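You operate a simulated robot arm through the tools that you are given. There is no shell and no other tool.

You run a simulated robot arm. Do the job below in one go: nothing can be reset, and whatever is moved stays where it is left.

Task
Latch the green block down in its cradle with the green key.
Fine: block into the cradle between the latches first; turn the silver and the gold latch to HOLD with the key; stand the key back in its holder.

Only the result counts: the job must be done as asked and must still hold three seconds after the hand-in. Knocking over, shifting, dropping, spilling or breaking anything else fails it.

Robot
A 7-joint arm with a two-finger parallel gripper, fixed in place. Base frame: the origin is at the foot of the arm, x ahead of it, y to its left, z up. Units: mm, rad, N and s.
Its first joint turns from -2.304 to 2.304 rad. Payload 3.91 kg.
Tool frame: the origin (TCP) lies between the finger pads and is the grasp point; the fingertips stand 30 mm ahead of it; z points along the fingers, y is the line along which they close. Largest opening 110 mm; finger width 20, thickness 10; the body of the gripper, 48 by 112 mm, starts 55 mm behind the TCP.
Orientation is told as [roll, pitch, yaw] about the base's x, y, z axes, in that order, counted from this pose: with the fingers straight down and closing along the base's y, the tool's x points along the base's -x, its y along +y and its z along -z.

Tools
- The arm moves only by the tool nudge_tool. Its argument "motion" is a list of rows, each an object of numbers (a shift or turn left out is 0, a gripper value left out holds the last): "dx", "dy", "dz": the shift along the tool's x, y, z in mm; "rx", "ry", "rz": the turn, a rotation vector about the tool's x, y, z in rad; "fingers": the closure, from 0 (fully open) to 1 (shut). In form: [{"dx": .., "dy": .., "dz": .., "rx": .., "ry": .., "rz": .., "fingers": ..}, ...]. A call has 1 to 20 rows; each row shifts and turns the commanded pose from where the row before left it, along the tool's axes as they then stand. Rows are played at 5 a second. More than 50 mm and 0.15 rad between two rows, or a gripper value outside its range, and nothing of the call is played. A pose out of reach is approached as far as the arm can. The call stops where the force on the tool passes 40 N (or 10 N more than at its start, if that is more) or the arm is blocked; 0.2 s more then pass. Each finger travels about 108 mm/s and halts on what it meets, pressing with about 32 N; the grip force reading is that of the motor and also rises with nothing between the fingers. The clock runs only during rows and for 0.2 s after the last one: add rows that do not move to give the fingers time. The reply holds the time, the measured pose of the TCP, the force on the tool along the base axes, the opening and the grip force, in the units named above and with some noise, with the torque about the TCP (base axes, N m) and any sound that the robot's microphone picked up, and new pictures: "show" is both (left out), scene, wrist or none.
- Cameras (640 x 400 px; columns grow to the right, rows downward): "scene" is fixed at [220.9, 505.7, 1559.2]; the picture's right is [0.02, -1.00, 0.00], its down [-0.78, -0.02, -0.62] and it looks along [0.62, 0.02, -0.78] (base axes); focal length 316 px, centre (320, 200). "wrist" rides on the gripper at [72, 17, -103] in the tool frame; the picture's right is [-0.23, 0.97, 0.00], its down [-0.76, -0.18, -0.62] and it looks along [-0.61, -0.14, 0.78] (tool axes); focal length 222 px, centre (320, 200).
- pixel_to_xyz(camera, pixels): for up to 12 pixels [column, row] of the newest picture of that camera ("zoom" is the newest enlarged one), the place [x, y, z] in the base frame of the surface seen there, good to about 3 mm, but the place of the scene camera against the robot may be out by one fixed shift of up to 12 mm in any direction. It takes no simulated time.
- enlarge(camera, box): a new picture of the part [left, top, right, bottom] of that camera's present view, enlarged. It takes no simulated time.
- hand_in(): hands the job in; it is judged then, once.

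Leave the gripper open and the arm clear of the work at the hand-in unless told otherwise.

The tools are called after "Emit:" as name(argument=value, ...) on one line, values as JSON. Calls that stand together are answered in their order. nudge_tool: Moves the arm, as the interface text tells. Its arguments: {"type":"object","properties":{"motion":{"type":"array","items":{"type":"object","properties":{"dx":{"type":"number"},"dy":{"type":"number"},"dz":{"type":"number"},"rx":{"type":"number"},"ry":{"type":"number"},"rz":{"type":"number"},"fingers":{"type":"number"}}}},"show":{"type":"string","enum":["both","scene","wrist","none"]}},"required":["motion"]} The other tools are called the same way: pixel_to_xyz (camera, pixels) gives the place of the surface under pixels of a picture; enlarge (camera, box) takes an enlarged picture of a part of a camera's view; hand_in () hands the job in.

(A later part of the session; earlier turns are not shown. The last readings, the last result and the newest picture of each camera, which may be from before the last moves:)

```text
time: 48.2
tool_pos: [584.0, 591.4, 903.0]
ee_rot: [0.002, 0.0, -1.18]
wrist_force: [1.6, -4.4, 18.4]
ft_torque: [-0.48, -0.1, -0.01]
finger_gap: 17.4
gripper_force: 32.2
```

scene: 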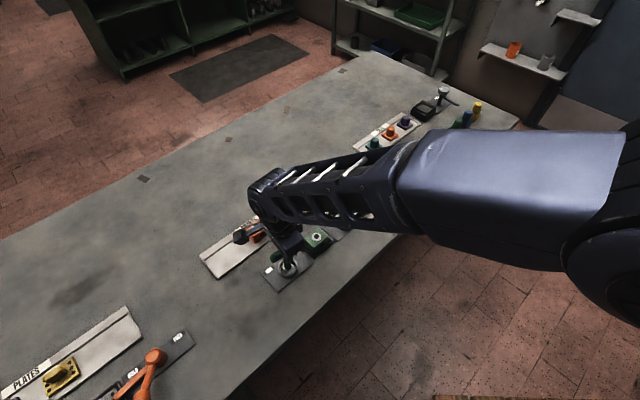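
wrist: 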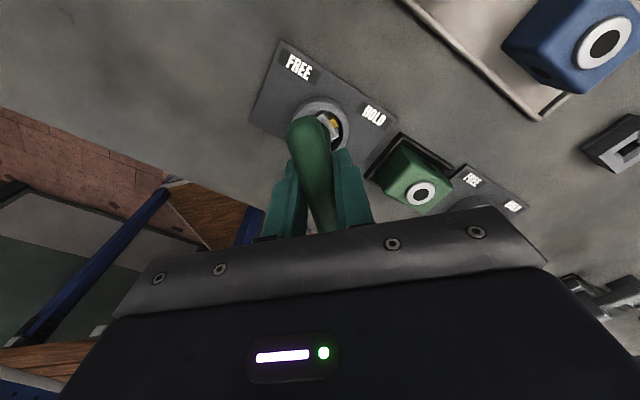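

At neutral the forces vanish; pressing meets a firm stop at z≈902.7, which fits the socket floor (bit ≈ 9.7 mm in a 12 mm hole gives ≈16–20° backlash). So I'll keep a light press and turn on past -90° to take up the backlash, watching the latch.

Emit:
nudge_tool(motion=[{"dz": -0.4, "dy": 0.0}, {"rz": 0.1}, {"rz": 0.1}, {"rz": 0.1}, {"rz": 0.1}, {}], show="wrist")

Emit:
enlarge(camera="scene", box=[276, 252, 302, 278])

```text
time: 49.6
tool_pos: [583.0, 591.6, 902.6]
ee_rot: [-0.001, -0.001, -1.581]
wrist_force: [-0.7, 1.3, 14.6]
ft_torque: [-0.06, 0.11, 0.03]
finger_gap: 17.6
gripper_force: 31.9
```

wrist: 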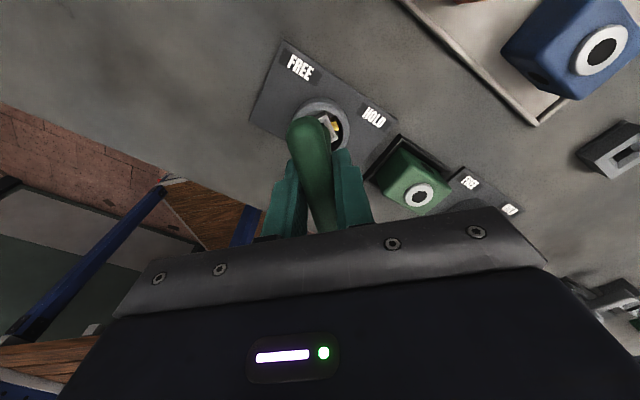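

```text
15.38 times, centred on (289, 265) of scene
```

zoom: 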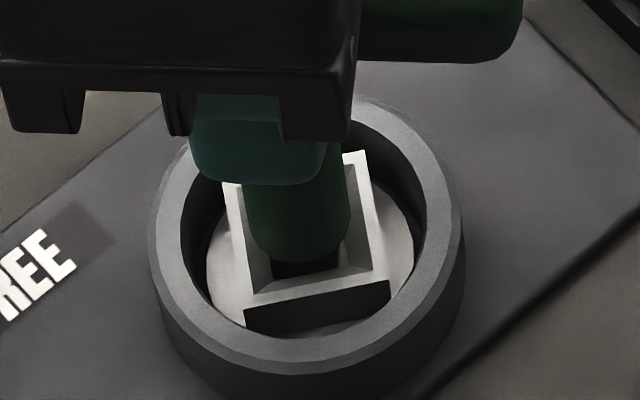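

The square is now around -75° (lag ≈ 15°). I'll continue turning past -90°.

Emit:
nudge_tool(motion=[{"rz": 0.1}, {"rz": 0.1}, {}], show="wrist")

Emit:
enlarge(camera="scene", box=[276, 252, 302, 278])

```text
time: 50.4
tool_pos: [582.4, 590.5, 902.5]
ee_rot: [0.0, -0.001, -1.781]
wrist_force: [-1.4, 0.7, 16.0]
ft_torque: [0.05, 0.01, 0.01]
finger_gap: 17.7
gripper_force: 32.1
```

wrist: 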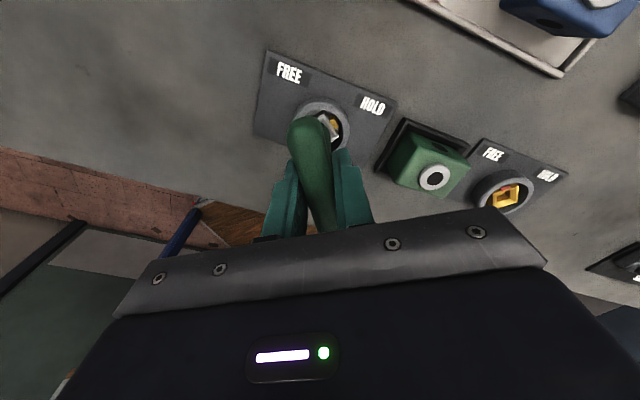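

```text
15.38 times, centred on (289, 265) of scene
```

zoom: 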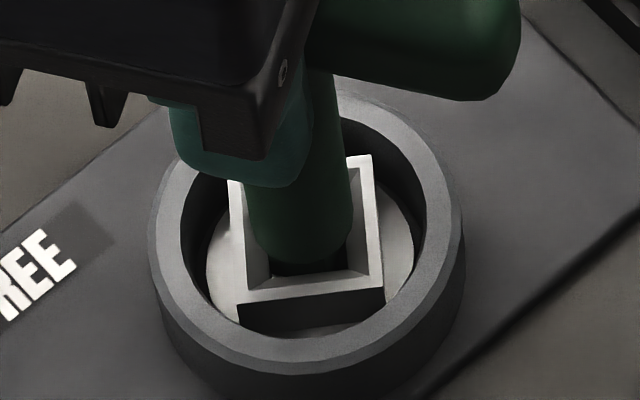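

The square still needs about 10° to reach HOLD. I'll continue two more steps.

Emit:
nudge_tool(motion=[{"rz": 0.1}, {"rz": 0.08}, {}], show="wrist")

Emit:
enlarge(camera="scene", box=[276, 252, 302, 278])

Emit:
enlarge(camera="wrist", box=[285, 70, 405, 170])

```text
time: 51.2
tool_pos: [583.3, 590.5, 901.6]
ee_rot: [0.0, 0.0, -1.962]
wrist_force: [-1.0, -0.7, 20.9]
ft_torque: [-0.09, 0.05, -0.01]
finger_gap: 17.7
gripper_force: 31.7
```

wrist: 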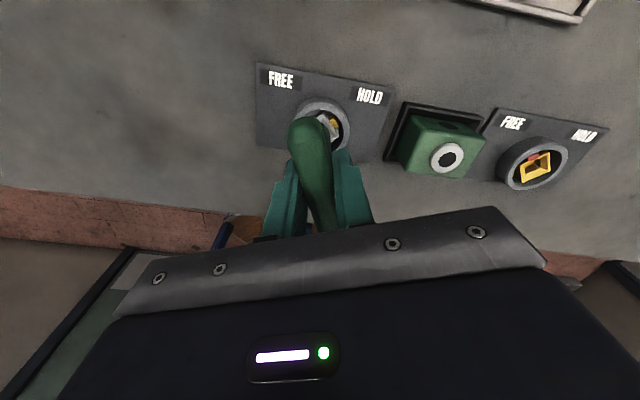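

```text
15.38 times, centred on (289, 265) of scene
```

zoom: 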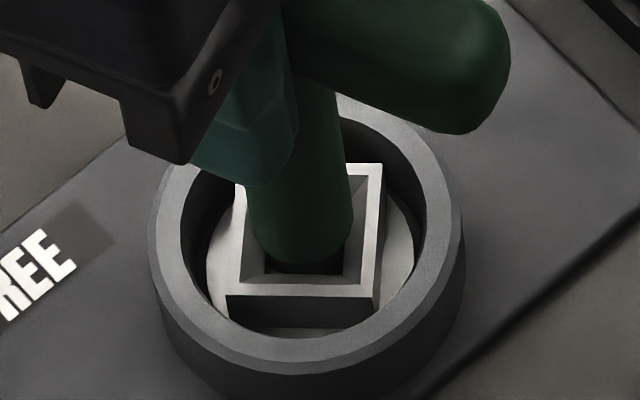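

```text
4.00 times, centred on (345, 120) of wrist
```

zoom: 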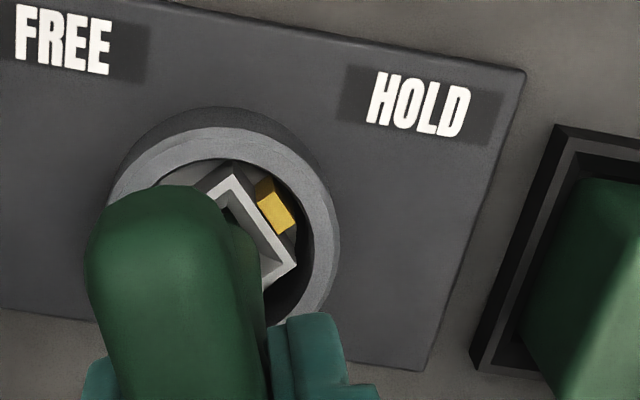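

The square's edges now match the initial orientation exactly, i.e. it has turned -90°, and the pointer faces HOLD. I'll lift 1.8 mm off the floor, turn back 0.36 rad to free the flanks, then withdraw straight up.

Emit:
nudge_tool(motion=[{"dz": -1.8}, {}, {"rz": -0.12}, {"rz": -0.12}, {"rz": -0.12}, {"dz": -5}, {"dz": -10}, {"dz": -20}, {"dz": -30}, {}])

Emit:
enlarge(camera="scene", box=[276, 252, 302, 278])

Emit:
enlarge(camera="wrist", box=[285, 70, 405, 170])

```text
time: 53.4
tool_pos: [583.7, 591.6, 967.7]
ee_rot: [0.0, -0.001, -1.599]
wrist_force: [-0.3, -0.1, -2.0]
ft_torque: [-0.05, 0.01, -0.03]
finger_gap: 17.7
gripper_force: 32.0
```

scene: 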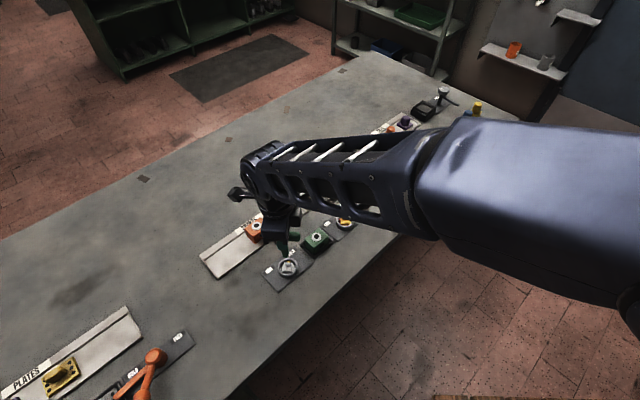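
wrist: 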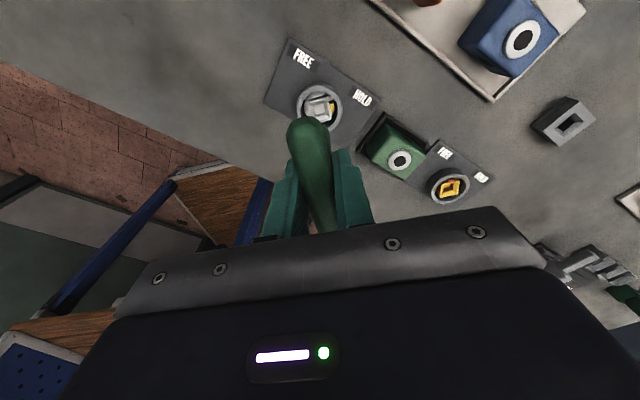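

```text
15.38 times, centred on (289, 265) of scene
```

zoom: 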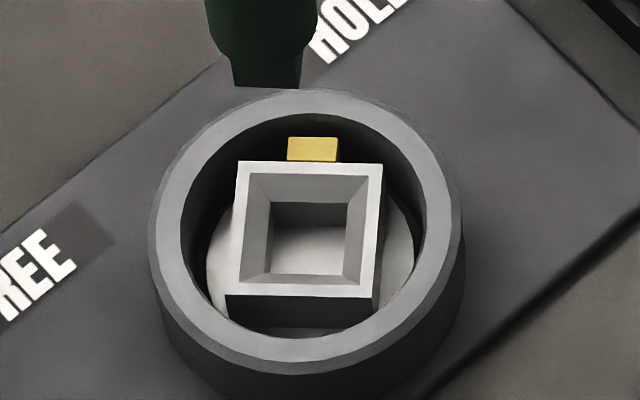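

```text
4.00 times, centred on (345, 120) of wrist
```

zoom: 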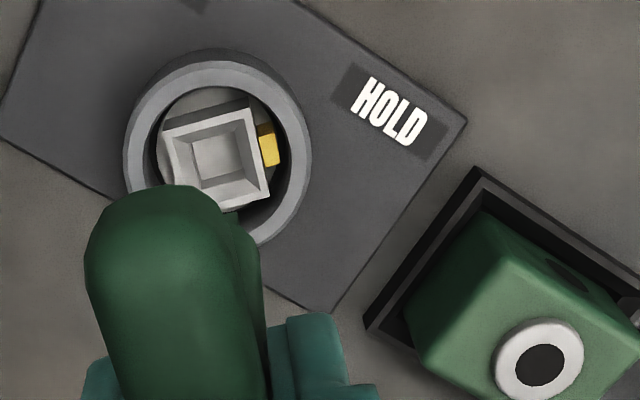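

The silver latch is at HOLD: the pointer now faces +x toward the HOLD label. Next I'll turn the key back to yaw 0 in the air and move to (791, 443) to measure the gold latch.

Emit:
nudge_tool(motion=[{"rz": -0.1455}, {"rz": -0.1455}, {"rz": -0.1455}, {"rz": -0.1455}, {"rz": -0.1455}, {"rz": -0.1455}, {"rz": -0.1455}, {"rz": -0.1455}, {"rz": -0.1455}, {"rz": -0.1455}, {"rz": -0.145}, {"dx": -34.73, "dy": -24.63}, {"dx": -34.73, "dy": -24.63}, {"dx": -34.73, "dy": -24.63}, {"dx": -34.73, "dy": -24.63}, {"dx": -34.73, "dy": -24.63}, {"dx": -34.75, "dy": -24.6}, {}, {}])

Emit:
enlarge(camera="scene", box=[260, 195, 370, 290])

```text
time: 57.4
tool_pos: [795.8, 442.2, 967.5]
ee_rot: [0.0, 0.002, 0.002]
wrist_force: [0.8, -0.4, -1.5]
ft_torque: [-0.01, 0.0, 0.02]
finger_gap: 17.6
gripper_force: 31.5
```

scene: 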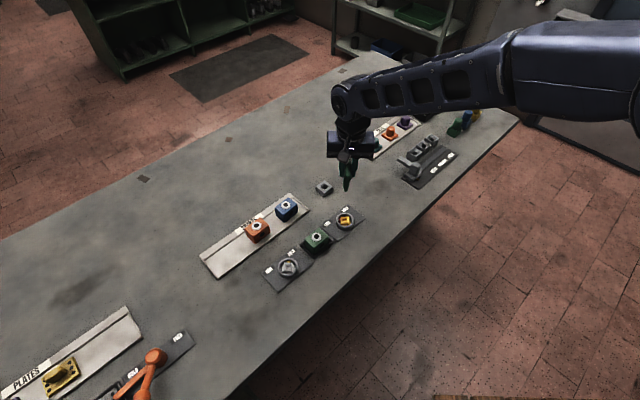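
wrist: 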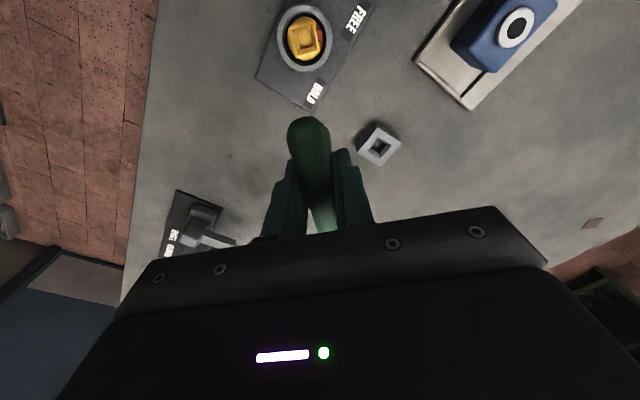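

```text
4.21 times, centred on (315, 242) of scene
```

zoom: 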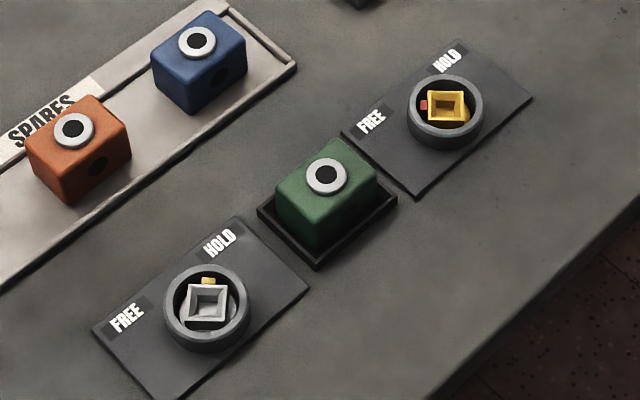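

Silver shows HOLD in the overview. Now I'll zoom onto the gold latch in the wrist view and re-read the pose.

Emit:
nudge_tool(motion=[{}, {}], show="wrist")

Emit:
enlarge(camera="wrist", box=[272, 5, 336, 75])

```text
time: 58.0
tool_pos: [794.9, 442.8, 968.1]
ee_rot: [0.0, 0.0, 0.002]
wrist_force: [0.1, -1.2, -2.1]
ft_torque: [0.0, -0.01, -0.01]
finger_gap: 17.6
gripper_force: 32.5
```

wrist: 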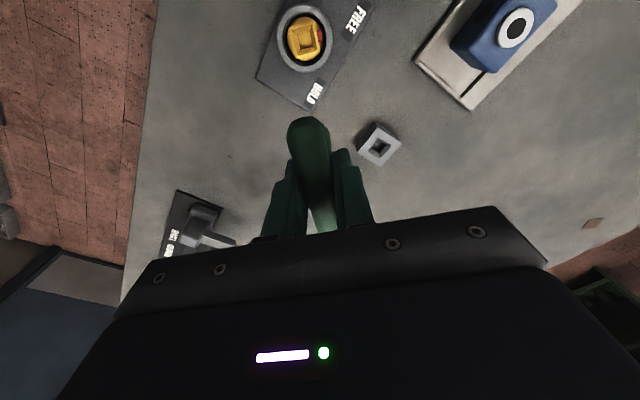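

```text
5.71 times, centred on (304, 40) of wrist
```

zoom: 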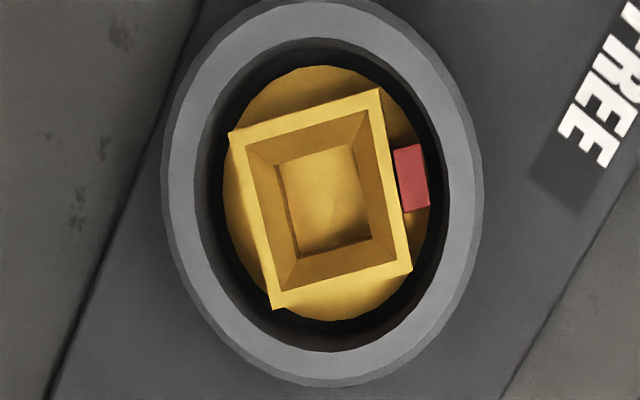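

Emit:
nudge_tool(motion=[{}, {}], show="none")

Emit:
nudge_tool(motion=[{}], show="none")

Emit:
pixel_to_xyz(camera="zoom", pixels=[[233, 137], [377, 94], [407, 268], [275, 303], [279, 170], [352, 144], [371, 238], [298, 256], [325, 200], [412, 178], [175, 180], [470, 200]])

Emit:
pixel_to_xyz(camera="zoom", pixels=[[236, 140], [375, 97], [404, 266], [277, 300], [310, 18], [335, 372], [305, 120], [392, 180], [345, 283], [255, 220], [320, 190], [330, 210]])

```text
time: 58.6
tool_pos: [795.6, 441.9, 967.3]
ee_rot: [0.0, 0.001, 0.001]
wrist_force: [0.5, -0.8, -1.4]
ft_torque: [-0.01, 0.03, -0.01]
finger_gap: 17.7
gripper_force: 31.6
```

```text
time: 59.0
tool_pos: [794.4, 442.3, 967.3]
ee_rot: [-0.001, -0.001, 0.003]
wrist_force: [0.1, 0.1, -1.7]
ft_torque: [0.0, -0.01, -0.02]
finger_gap: 17.6
gripper_force: 31.7
```

```text
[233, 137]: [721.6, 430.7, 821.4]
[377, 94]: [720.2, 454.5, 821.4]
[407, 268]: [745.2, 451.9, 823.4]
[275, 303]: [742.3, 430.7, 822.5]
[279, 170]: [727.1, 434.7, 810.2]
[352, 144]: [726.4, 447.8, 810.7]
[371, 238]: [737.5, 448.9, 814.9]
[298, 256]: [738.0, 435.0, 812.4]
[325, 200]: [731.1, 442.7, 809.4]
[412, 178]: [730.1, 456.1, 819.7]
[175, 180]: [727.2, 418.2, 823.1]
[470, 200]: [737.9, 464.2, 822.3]
```

```text
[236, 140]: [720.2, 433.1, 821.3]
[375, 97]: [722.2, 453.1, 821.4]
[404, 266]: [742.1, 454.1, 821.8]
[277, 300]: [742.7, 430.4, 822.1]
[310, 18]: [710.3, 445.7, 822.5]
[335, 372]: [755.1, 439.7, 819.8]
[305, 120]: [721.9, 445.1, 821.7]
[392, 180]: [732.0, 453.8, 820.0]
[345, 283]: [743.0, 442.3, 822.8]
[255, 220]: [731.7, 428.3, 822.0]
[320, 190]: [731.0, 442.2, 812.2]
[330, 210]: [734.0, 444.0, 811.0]
```

The averaged pose is (795.2, 442.3) and the gold centre is ≈ (732.3, 441.9), square aligned with base x/y, red pointer toward +y (FREE). I'll move +63 along tool x and lower to z≈926.

Emit:
nudge_tool(motion=[{"dx": 31.5}, {"dx": 31.5}, {}, {"dz": 20}, {"dz": 22}, {}, {}])

Emit:
enlarge(camera="scene", box=[332, 204, 358, 230])

Emit:
nudge_tool(motion=[{}], show="none")

```text
time: 60.6
tool_pos: [731.3, 444.0, 926.9]
ee_rot: [-0.001, 0.0, 0.002]
wrist_force: [0.3, -0.6, -2.4]
ft_torque: [0.01, 0.04, 0.0]
finger_gap: 17.6
gripper_force: 32.4
```

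scene: 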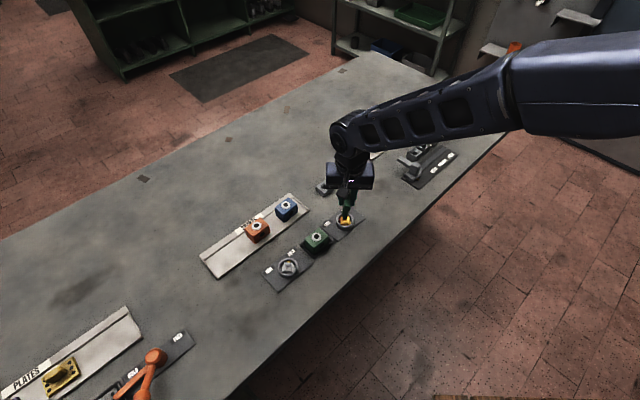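
wrist: 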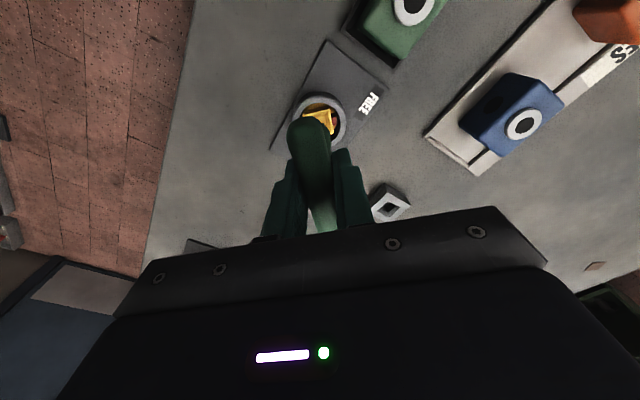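

```text
15.38 times, centred on (345, 217) of scene
```

zoom: 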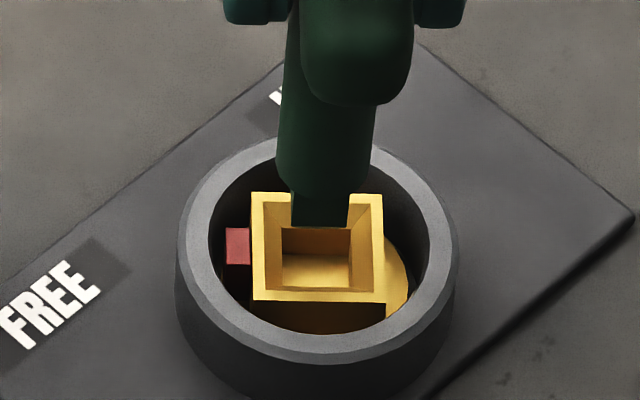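

```text
time: 61.0
tool_pos: [730.3, 443.1, 926.2]
ee_rot: [0.001, -0.001, 0.002]
wrist_force: [0.2, -0.2, -2.0]
ft_torque: [0.01, -0.01, 0.02]
finger_gap: 17.7
gripper_force: 31.7
```

The bit hangs above the gold socket. I'll measure bit edges and socket edges in the same zoom.

Emit:
pixel_to_xyz(camera="zoom", pixels=[[296, 220], [345, 222], [320, 222], [320, 212], [297, 212], [346, 212], [254, 250], [383, 250], [320, 297], [375, 199], [256, 297], [384, 298]])

Emit:
pixel_to_xyz(camera="zoom", pixels=[[296, 216], [345, 218], [320, 218], [254, 230], [382, 230], [254, 275], [384, 275], [190, 250], [448, 240], [320, 345], [290, 297], [350, 297]])

```text
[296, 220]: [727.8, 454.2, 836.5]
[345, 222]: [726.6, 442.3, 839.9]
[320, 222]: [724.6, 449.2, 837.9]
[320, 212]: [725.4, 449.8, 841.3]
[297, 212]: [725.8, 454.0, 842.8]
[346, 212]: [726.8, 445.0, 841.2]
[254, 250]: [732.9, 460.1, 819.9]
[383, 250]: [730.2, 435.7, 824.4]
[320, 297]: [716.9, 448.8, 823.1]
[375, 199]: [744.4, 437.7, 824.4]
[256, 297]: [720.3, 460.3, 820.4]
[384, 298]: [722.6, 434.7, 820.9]
```

```text
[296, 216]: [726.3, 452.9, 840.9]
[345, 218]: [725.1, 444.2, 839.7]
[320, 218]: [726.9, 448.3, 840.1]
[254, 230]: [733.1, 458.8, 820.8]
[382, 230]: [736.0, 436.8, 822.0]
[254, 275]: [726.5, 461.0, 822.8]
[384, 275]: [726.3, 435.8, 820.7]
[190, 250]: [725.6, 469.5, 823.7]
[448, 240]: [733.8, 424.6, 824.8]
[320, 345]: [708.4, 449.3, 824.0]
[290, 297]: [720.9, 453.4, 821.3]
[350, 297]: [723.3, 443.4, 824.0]
```

The bit is about 1.3 mm short in x and 1 mm too far in +y. I'll correct (dx -1.3, dy -1.0) and lower carefully.

Emit:
nudge_tool(motion=[{"dx": -1.3, "dy": -1.0}, {"dz": 6}, {"dz": 5}, {"dz": 4}, {"dz": 3}, {}], show="none")

Emit:
nudge_tool(motion=[{"dz": 2}, {"dz": 1.5}, {}], show="none")

```text
time: 62.4
tool_pos: [729.8, 442.8, 908.0]
ee_rot: [0.001, -0.001, 0.002]
wrist_force: [0.3, 0.7, -1.4]
ft_torque: [-0.02, -0.03, -0.01]
finger_gap: 17.7
gripper_force: 32.0
```

```text
time: 63.2
tool_pos: [730.7, 442.7, 904.6]
ee_rot: [0.0, 0.0, 0.002]
wrist_force: [0.0, -0.1, -1.8]
ft_torque: [0.0, -0.01, 0.0]
finger_gap: 17.7
gripper_force: 32.6
```

No contact at z≈904.6. Continuing.

Emit:
nudge_tool(motion=[{"dz": 1}, {"dz": 1}, {}], show="none")

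```text
time: 64.0
tool_pos: [729.6, 442.0, 903.1]
ee_rot: [0.0, 0.0, 0.002]
wrist_force: [0.1, 0.3, -1.6]
ft_torque: [0.01, -0.02, 0.01]
finger_gap: 17.7
gripper_force: 32.5
```

Emit:
nudge_tool(motion=[{"dz": 1}, {"dz": 1}, {}], show="both")

Emit:
enlarge(camera="scene", box=[332, 204, 358, 230])

Emit:
enlarge(camera="wrist", box=[285, 80, 365, 160])

```text
time: 64.8
tool_pos: [729.9, 443.4, 903.0]
ee_rot: [0.002, -0.002, 0.002]
wrist_force: [-5.0, 0.6, 20.9]
ft_torque: [-0.03, 0.38, 0.0]
finger_gap: 17.5
gripper_force: 32.0
```

scene: 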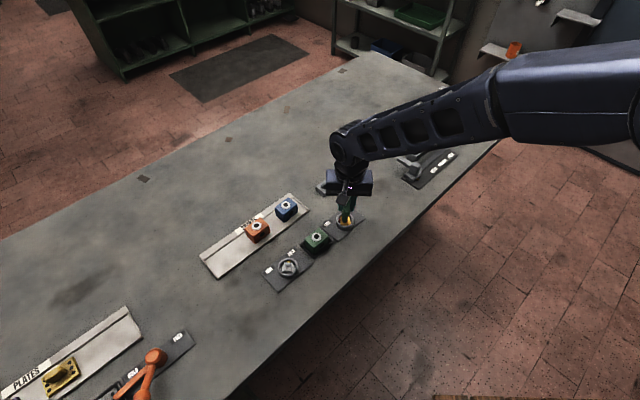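
wrist: 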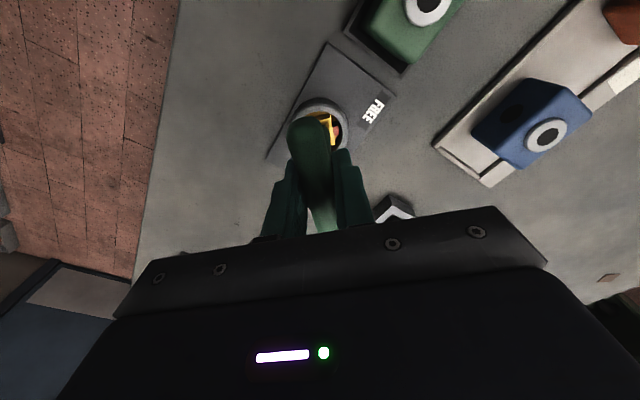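

```text
15.38 times, centred on (345, 217) of scene
```

zoom: 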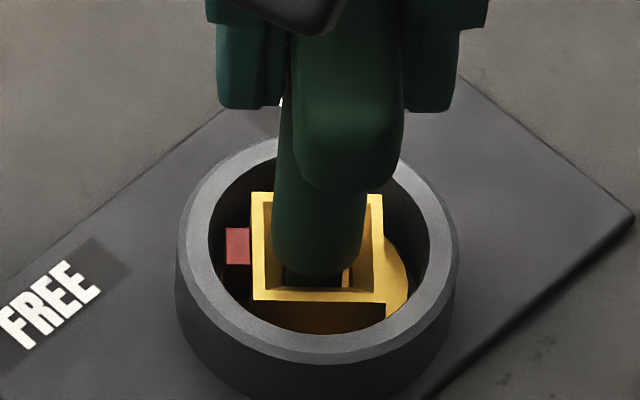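

```text
5.00 times, centred on (325, 120) of wrist
```

zoom: 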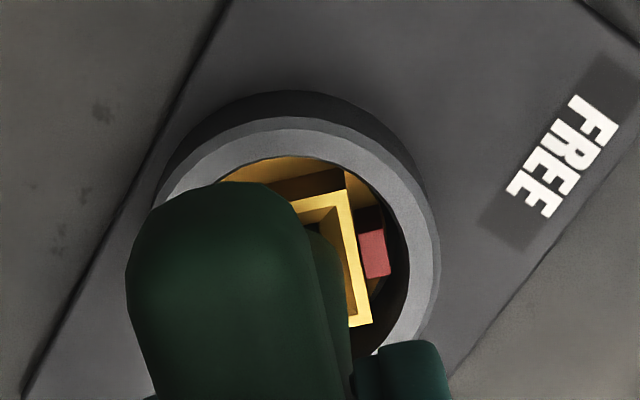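

Floor contact at z≈902.6, same as for silver. I'll ease up 0.6 mm, trim sideways by 0.3 mm each, and start turning clockwise.

Emit:
nudge_tool(motion=[{"dz": -0.6, "dx": 0.3, "dy": -0.3}, {}, {"rz": 0.1}, {"rz": 0.1}, {"rz": 0.1}, {"rz": 0.1}, {}], show="none")

Emit:
enlarge(camera="scene", box=[332, 204, 358, 230])

```text
time: 66.4
tool_pos: [730.1, 443.6, 902.2]
ee_rot: [-0.001, 0.001, -0.4]
wrist_force: [4.8, 2.5, 15.7]
ft_torque: [0.07, -0.51, 0.01]
finger_gap: 17.6
gripper_force: 32.5
```

```text
15.38 times, centred on (345, 217) of scene
```

zoom: 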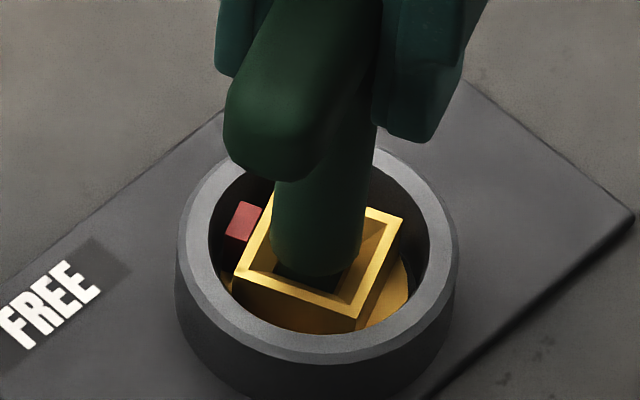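

Gold turns along with the key (about 23° so far). Continuing.

Emit:
nudge_tool(motion=[{"rz": 0.1}, {"rz": 0.1}, {"rz": 0.1}, {"rz": 0.1}, {}], show="none")

Emit:
nudge_tool(motion=[{"rz": 0.1}, {"rz": 0.1}, {"rz": 0.1}, {"rz": 0.1}, {}], show="none")

Emit:
enlarge(camera="scene", box=[332, 204, 358, 230])

```text
time: 67.6
tool_pos: [730.0, 442.3, 902.5]
ee_rot: [0.001, -0.001, -0.798]
wrist_force: [4.1, 3.6, 19.8]
ft_torque: [0.33, -0.35, 0.04]
finger_gap: 17.6
gripper_force: 32.7
```

```text
time: 68.8
tool_pos: [730.8, 442.2, 902.3]
ee_rot: [0.0, 0.0, -1.2]
wrist_force: [2.7, 0.3, 21.4]
ft_torque: [-0.03, -0.17, 0.04]
finger_gap: 17.8
gripper_force: 31.7
```

```text
15.38 times, centred on (345, 217) of scene
```

zoom: 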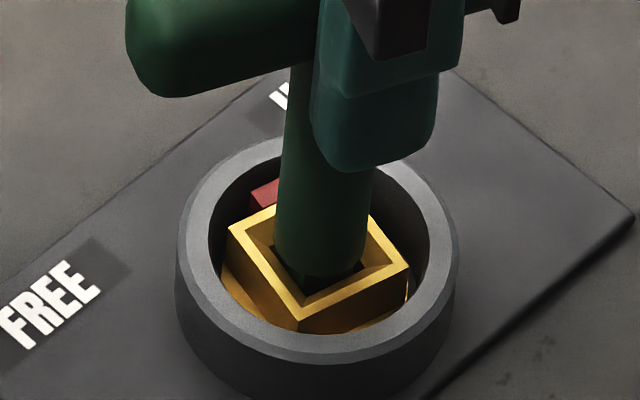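

The square is at about -58°, key at -69°. Continuing.

Emit:
nudge_tool(motion=[{"rz": 0.1}, {"rz": 0.1}, {"rz": 0.1}, {"rz": 0.1}, {}], show="none")

Emit:
enlarge(camera="scene", box=[332, 204, 358, 230])

```text
time: 70.0
tool_pos: [729.4, 442.9, 902.2]
ee_rot: [0.0, 0.001, -1.6]
wrist_force: [6.6, 1.6, 11.8]
ft_torque: [0.11, -0.5, 0.02]
finger_gap: 17.6
gripper_force: 32.2
```

```text
15.38 times, centred on (345, 217) of scene
```

zoom: 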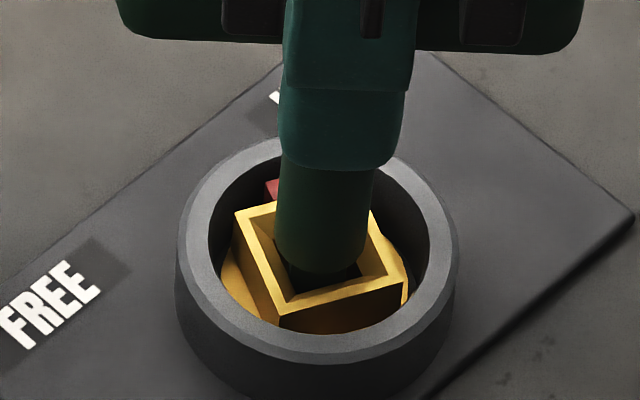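

Square at about -70° with full backlash taken up (as with silver). Continuing to about -113° key angle.

Emit:
nudge_tool(motion=[{"rz": 0.1}, {"rz": 0.1}, {}], show="none")

Emit:
enlarge(camera="scene", box=[332, 204, 358, 230])

```text
time: 70.8
tool_pos: [729.4, 442.5, 901.8]
ee_rot: [0.0, 0.002, -1.8]
wrist_force: [9.8, -0.5, 20.3]
ft_torque: [-0.04, -0.73, -0.01]
finger_gap: 17.6
gripper_force: 32.7
```

```text
15.38 times, centred on (345, 217) of scene
```

zoom: 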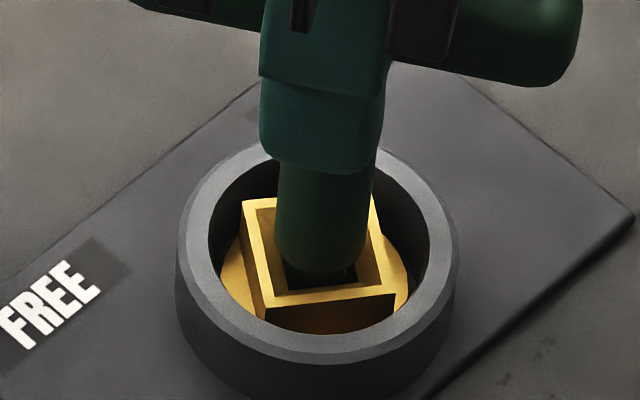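

The square still needs about 9°. The side force is +x 10 N, so I'll trim 0.5 mm in +x and turn the last steps.

Emit:
nudge_tool(motion=[{"dx": 0.1, "dy": 0.5}, {"rz": 0.08}, {"rz": 0.08}, {}], show="none")

Emit:
enlarge(camera="scene", box=[332, 204, 358, 230])

```text
time: 71.8
tool_pos: [729.6, 442.7, 901.6]
ee_rot: [0.0, 0.0, -1.96]
wrist_force: [8.5, 4.4, 18.8]
ft_torque: [0.36, -0.71, 0.03]
finger_gap: 17.7
gripper_force: 32.4
```

```text
15.38 times, centred on (345, 217) of scene
```

zoom: 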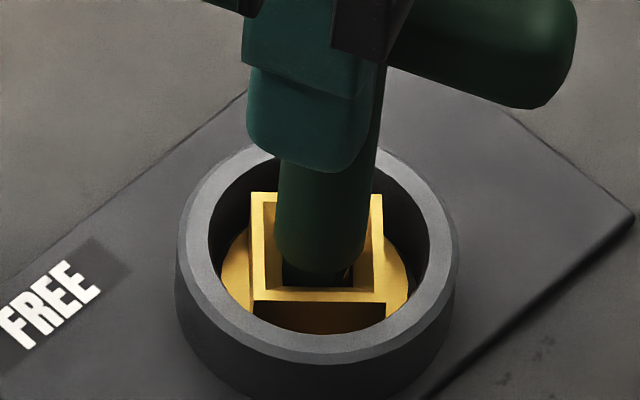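

Gold's square is now aligned at -90°. I'll lift 1.8 mm, trim slightly, turn back 0.36 rad to free the flanks, and withdraw upward.

Emit:
nudge_tool(motion=[{"dz": -1.8}, {"dx": 0.2, "dy": 0.3}, {"rz": -0.12}, {"rz": -0.12}, {"rz": -0.12}, {"dz": -5}, {"dz": -10}, {"dz": -20}, {"dz": -30}, {}])

Emit:
enlarge(camera="scene", box=[332, 204, 358, 230])

Emit:
enlarge(camera="wrist", box=[285, 70, 405, 170])

```text
time: 74.0
tool_pos: [732.2, 442.6, 969.9]
ee_rot: [0.0, 0.0, -1.598]
wrist_force: [0.5, -0.3, -1.7]
ft_torque: [0.0, 0.01, 0.0]
finger_gap: 17.8
gripper_force: 31.6
```

scene: 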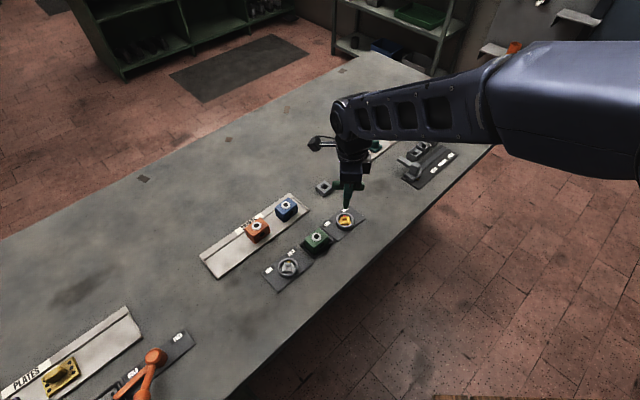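
wrist: 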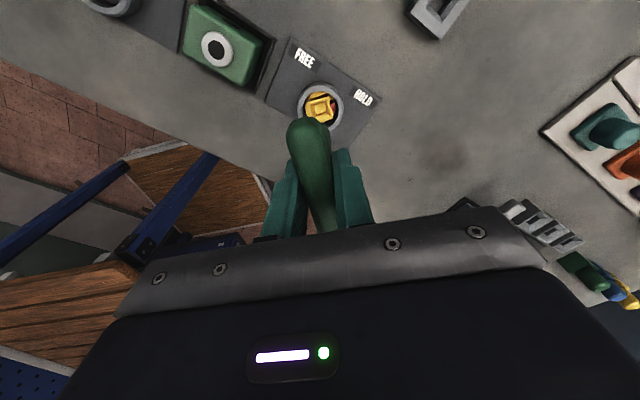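

```text
15.38 times, centred on (345, 217) of scene
```

zoom: 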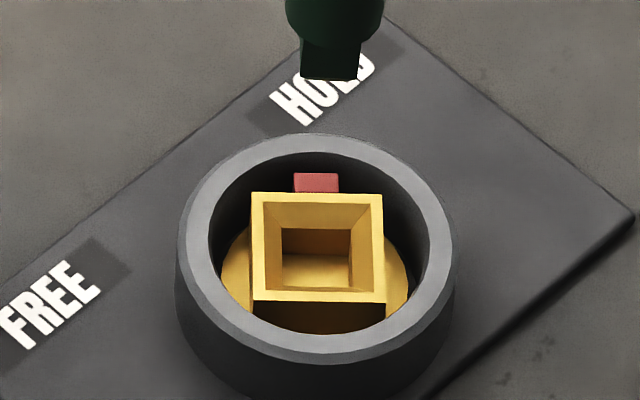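

```text
4.00 times, centred on (345, 120) of wrist
```

zoom: 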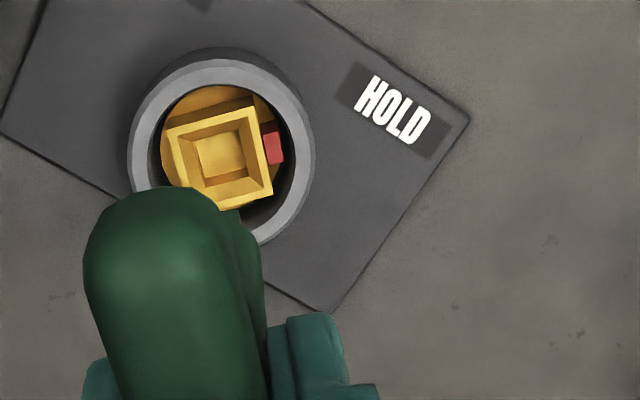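

Gold is at HOLD too: the red pointer faces the HOLD label. Now I'll rotate the key to yaw -45° and take readings before carrying it to the holder.

Emit:
nudge_tool(motion=[{"rz": -0.1357}, {"rz": -0.1357}, {"rz": -0.1357}, {"rz": -0.1357}, {"rz": -0.1357}, {"rz": -0.1357}, {}, {}], show="none")

Emit:
nudge_tool(motion=[{}], show="none")

Emit:
nudge_tool(motion=[{}], show="none")

```text
time: 75.8
tool_pos: [732.0, 441.6, 968.8]
ee_rot: [-0.001, 0.0, -0.784]
wrist_force: [0.4, -0.5, -1.3]
ft_torque: [0.0, 0.0, 0.03]
finger_gap: 17.8
gripper_force: 31.9
```

```text
time: 76.2
tool_pos: [731.4, 441.9, 968.7]
ee_rot: [-0.001, 0.0, -0.784]
wrist_force: [0.1, -0.6, -1.4]
ft_torque: [0.06, 0.0, 0.01]
finger_gap: 17.6
gripper_force: 32.1
```

```text
time: 76.6
tool_pos: [730.7, 442.1, 968.2]
ee_rot: [0.0, 0.0, -0.783]
wrist_force: [1.3, 0.2, -2.0]
ft_torque: [0.0, 0.03, 0.0]
finger_gap: 17.5
gripper_force: 32.1
```

Average pose (731.4, 441.9). I'll move to above the holder at (855, 502.3).

Emit:
nudge_tool(motion=[{"dx": -11.2, "dy": 32.5}, {"dx": -11.2, "dy": 32.5}, {"dx": -11.2, "dy": 32.5}, {"dx": -11.1, "dy": 32.6}, {}, {}, {}])

Emit:
enlarge(camera="wrist", box=[290, 75, 350, 135])

Emit:
nudge_tool(motion=[{}], show="none")

```text
time: 78.2
tool_pos: [853.4, 502.7, 970.9]
ee_rot: [-0.001, 0.001, -0.784]
wrist_force: [0.8, 0.5, -2.0]
ft_torque: [0.0, -0.01, -0.01]
finger_gap: 17.7
gripper_force: 31.6
```

scene: 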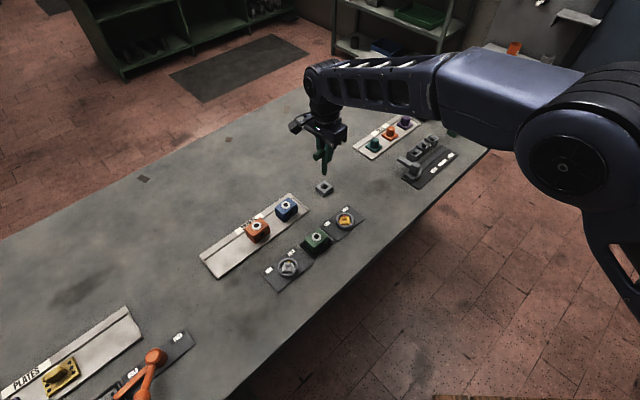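
wrist: 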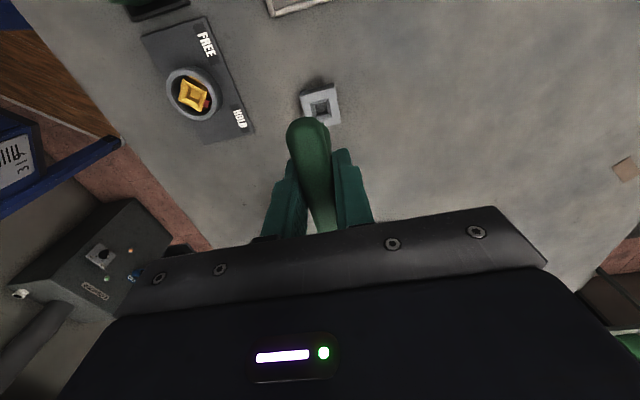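

```text
6.67 times, centred on (320, 105) of wrist
```

zoom: 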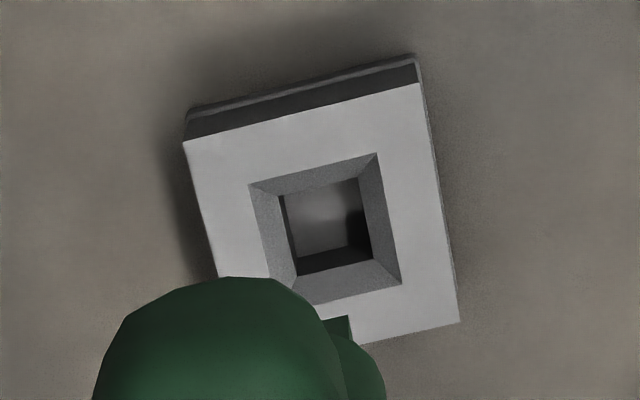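

```text
time: 78.6
tool_pos: [853.6, 502.0, 970.8]
ee_rot: [-0.001, 0.0, -0.783]
wrist_force: [0.1, 0.9, -0.8]
ft_torque: [0.03, -0.02, 0.03]
finger_gap: 17.7
gripper_force: 31.8
```

The view matches the one right after the lift, within about 0.5 mm. I'll check the key for tilt in the scene zoom, using the same box as before.

Emit:
enlarge(camera="scene", box=[312, 160, 336, 182])

Emit:
enlarge(camera="scene", box=[300, 140, 350, 200])

```text
16.00 times, centred on (324, 171) of scene
```

zoom: 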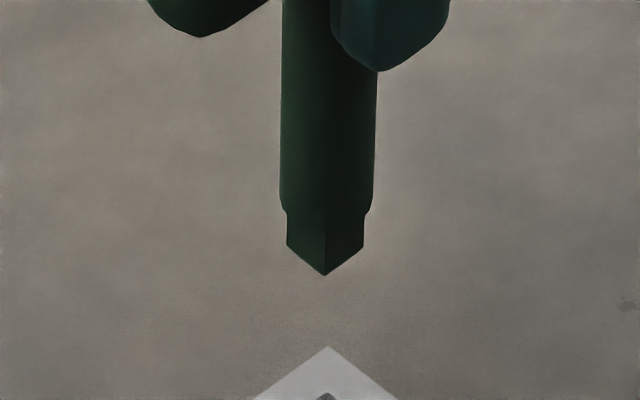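

```text
6.67 times, centred on (325, 170) of scene
```

zoom: 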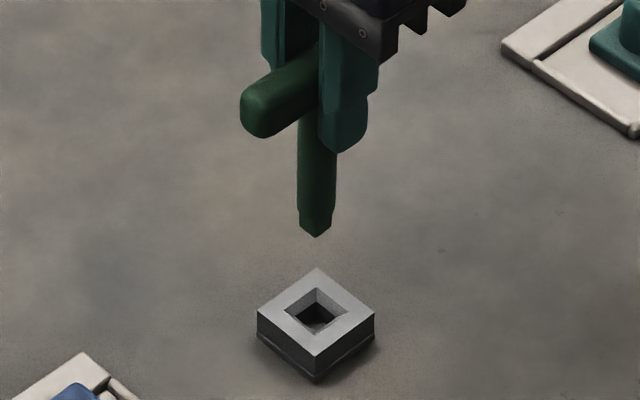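

The key slid up about 1–2 mm in the grip, and its tip is perhaps 1 mm off. I'll lower to z≈925 (bit about 12 mm above the holder) and compare bit and hole in one zoom.

Emit:
nudge_tool(motion=[{"dz": 20}, {"dz": 26}, {}, {}])

Emit:
enlarge(camera="scene", box=[312, 172, 338, 198])

Emit:
nudge_tool(motion=[{}], show="none")

```text
time: 79.6
tool_pos: [853.9, 502.3, 922.1]
ee_rot: [0.0, 0.0, -0.784]
wrist_force: [-0.7, 1.1, -2.5]
ft_torque: [0.0, -0.01, 0.0]
finger_gap: 17.4
gripper_force: 32.7
```

scene: 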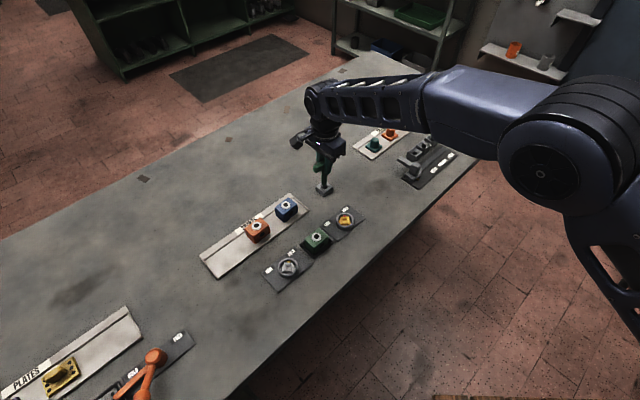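
wrist: 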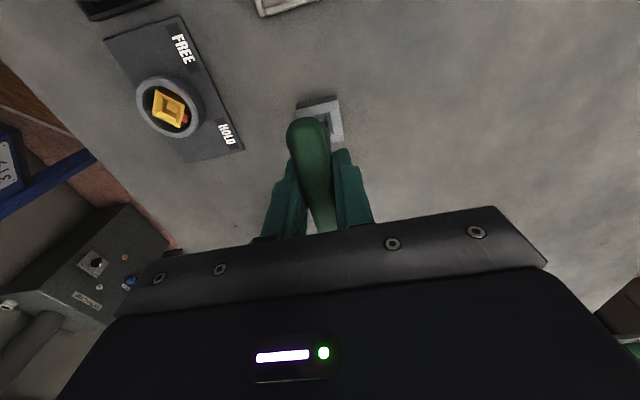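

```text
15.38 times, centred on (325, 185) of scene
```

zoom: 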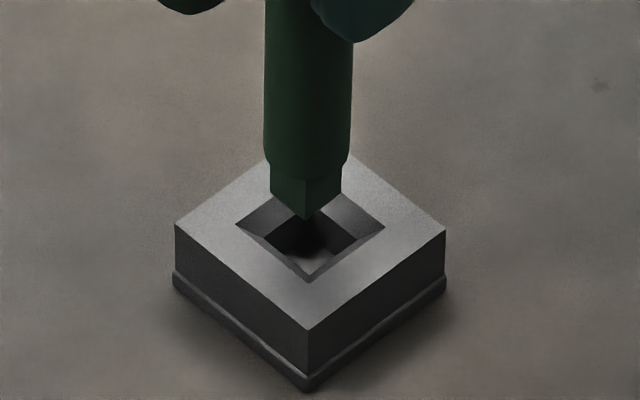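

```text
time: 80.0
tool_pos: [853.8, 503.8, 922.5]
ee_rot: [0.0, 0.0, -0.783]
wrist_force: [-0.4, -0.2, -2.8]
ft_torque: [0.01, -0.03, 0.0]
finger_gap: 17.8
gripper_force: 31.9
```

Emit:
pixel_to_xyz(camera="zoom", pixels=[[306, 214], [306, 205], [306, 195], [274, 188], [338, 188], [178, 226], [442, 232], [310, 326], [237, 224], [382, 230], [310, 283], [360, 168]])

Emit:
pixel_to_xyz(camera="zoom", pixels=[[306, 210], [306, 200], [275, 192], [337, 192], [276, 185], [336, 185], [182, 226], [438, 232], [310, 320], [230, 224], [388, 230], [310, 288]])

```text
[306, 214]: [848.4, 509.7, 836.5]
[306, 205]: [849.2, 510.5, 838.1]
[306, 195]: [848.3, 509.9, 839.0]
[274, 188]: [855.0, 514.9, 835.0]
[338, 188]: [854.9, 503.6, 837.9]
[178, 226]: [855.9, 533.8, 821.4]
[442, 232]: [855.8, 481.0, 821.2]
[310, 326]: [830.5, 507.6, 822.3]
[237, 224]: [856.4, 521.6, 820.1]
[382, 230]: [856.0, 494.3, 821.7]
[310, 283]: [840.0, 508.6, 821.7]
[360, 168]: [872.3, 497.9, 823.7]
```

```text
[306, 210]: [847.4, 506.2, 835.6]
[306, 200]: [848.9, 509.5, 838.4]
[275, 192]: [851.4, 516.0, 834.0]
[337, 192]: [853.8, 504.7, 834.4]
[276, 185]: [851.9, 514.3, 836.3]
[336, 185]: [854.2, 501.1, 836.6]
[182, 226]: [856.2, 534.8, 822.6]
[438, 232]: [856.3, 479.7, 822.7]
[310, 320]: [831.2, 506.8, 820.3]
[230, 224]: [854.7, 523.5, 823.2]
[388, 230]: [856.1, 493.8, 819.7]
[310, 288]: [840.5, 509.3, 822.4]
```

The bit is about 1.7 mm short in x and 0.8 mm too far in +y relative to the hole. I'll correct (dx -1.8, dy +0.6) and lower in steps.

Emit:
nudge_tool(motion=[{"dx": -1.8, "dy": 0.6}, {"dz": 5}, {"dz": 4}, {"dz": 3}, {}], show="none")

Emit:
enlarge(camera="scene", box=[312, 172, 338, 198])

```text
time: 81.2
tool_pos: [854.6, 502.0, 909.2]
ee_rot: [0.0, 0.001, -0.784]
wrist_force: [0.7, -0.1, -2.5]
ft_torque: [0.01, 0.02, 0.03]
finger_gap: 17.6
gripper_force: 31.7
```

```text
15.38 times, centred on (325, 185) of scene
```

zoom: 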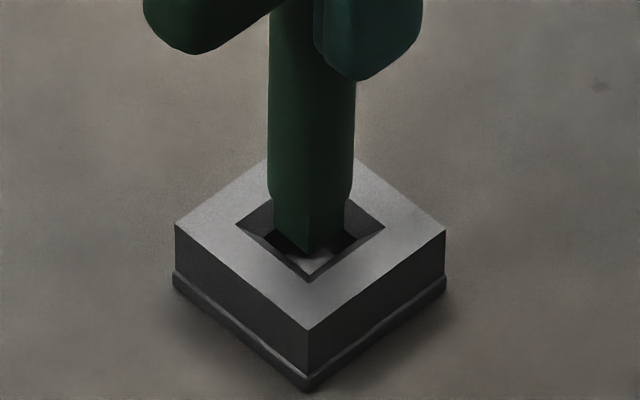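

The bit is now entering the hole, centred (columns 273–345 against hole 235–385). Continuing down gently.

Emit:
nudge_tool(motion=[{"dz": 2}, {"dz": 2}, {"dz": 1}, {}], show="none")

Emit:
nudge_tool(motion=[{"dz": 1}, {"dz": 1}, {}], show="none")

Emit:
enlarge(camera="scene", box=[312, 172, 338, 198])

```text
time: 82.2
tool_pos: [855.6, 502.0, 906.2]
ee_rot: [0.0, -0.001, -0.783]
wrist_force: [-0.3, 0.1, -1.8]
ft_torque: [0.01, -0.02, -0.02]
finger_gap: 17.5
gripper_force: 31.6
```

```text
time: 83.0
tool_pos: [856.6, 502.8, 904.5]
ee_rot: [-0.001, 0.0, -0.785]
wrist_force: [0.8, -0.5, -1.8]
ft_torque: [0.0, -0.03, 0.0]
finger_gap: 17.7
gripper_force: 32.0
```

```text
15.38 times, centred on (325, 185) of scene
```

zoom: 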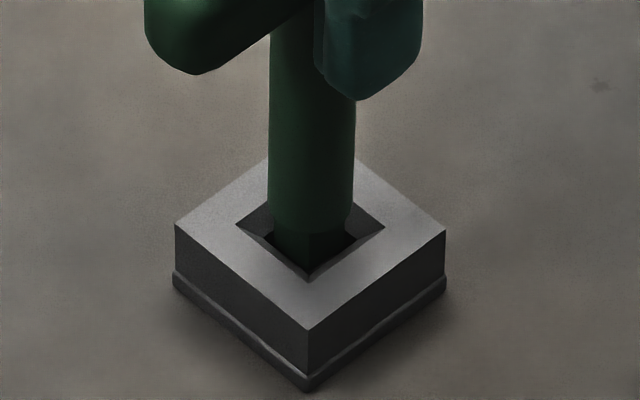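

No contact yet at z≈904. Continuing.

Emit:
nudge_tool(motion=[{"dz": 1}, {"dz": 1}, {}], show="none")

Emit:
nudge_tool(motion=[{"dz": 1}, {}], show="none")

```text
time: 83.8
tool_pos: [855.4, 502.2, 902.1]
ee_rot: [0.0, -0.001, -0.783]
wrist_force: [0.2, 0.3, -0.8]
ft_torque: [0.01, 0.02, 0.0]
finger_gap: 17.8
gripper_force: 31.6
```

```text
time: 84.4
tool_pos: [856.2, 502.0, 901.2]
ee_rot: [0.0, 0.0, -0.784]
wrist_force: [-0.5, -0.3, -2.1]
ft_torque: [-0.02, 0.0, 0.01]
finger_gap: 17.7
gripper_force: 32.1
```

Emit:
nudge_tool(motion=[{"dz": 1}, {}], show="none")

Emit:
nudge_tool(motion=[{"dz": 1}, {}], show="none")

Emit:
enlarge(camera="scene", box=[295, 150, 355, 200])

```text
time: 85.0
tool_pos: [856.9, 502.3, 899.7]
ee_rot: [-0.001, 0.0, -0.785]
wrist_force: [-0.2, -0.7, -1.5]
ft_torque: [-0.02, -0.03, -0.04]
finger_gap: 17.9
gripper_force: 32.0
```

```text
time: 85.6
tool_pos: [856.7, 502.3, 898.6]
ee_rot: [-0.001, -0.001, -0.784]
wrist_force: [1.1, 0.8, 1.5]
ft_torque: [0.05, -0.02, 0.01]
finger_gap: 17.9
gripper_force: 31.5
```

```text
8.00 times, centred on (325, 175) of scene
```

zoom: 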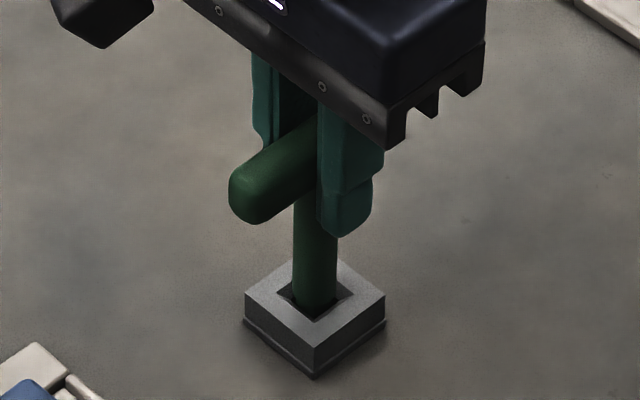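

Contact just begins at z≈898.6, and the handle's height in the picture matches its original place. I'll press 0.4 mm, then open the fingers.

Emit:
nudge_tool(motion=[{"dz": 0.4}, {}, {"fingers": 0.8}, {"fingers": 0.7}, {"fingers": 0.5}, {"fingers": 0.35}, {}, {}])

Emit:
enlarge(camera="scene", box=[295, 150, 355, 200])

```text
time: 87.4
tool_pos: [855.6, 502.1, 896.9]
ee_rot: [0.001, -0.001, -0.783]
wrist_force: [-0.2, 0.2, 0.0]
ft_torque: [0.0, -0.02, 0.02]
finger_gap: 71.7
gripper_force: 0.0
```

scene: 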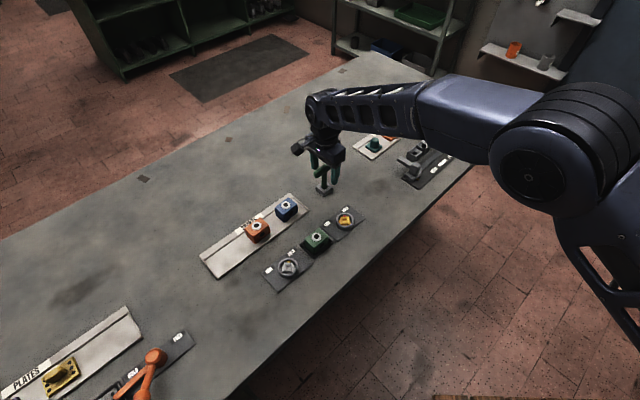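
wrist: 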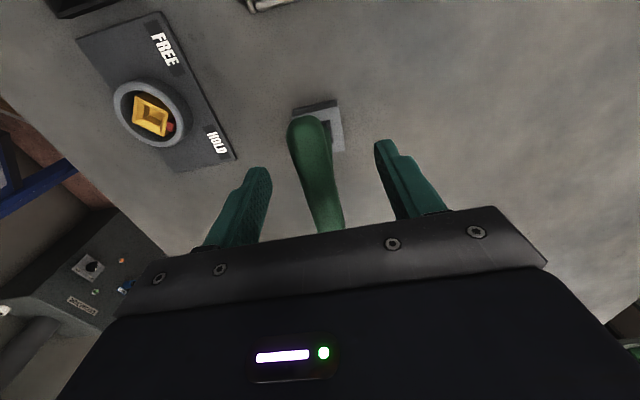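

```text
8.00 times, centred on (325, 175) of scene
```

zoom: 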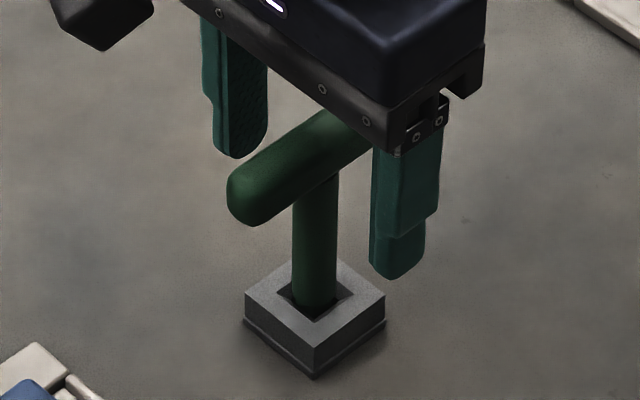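

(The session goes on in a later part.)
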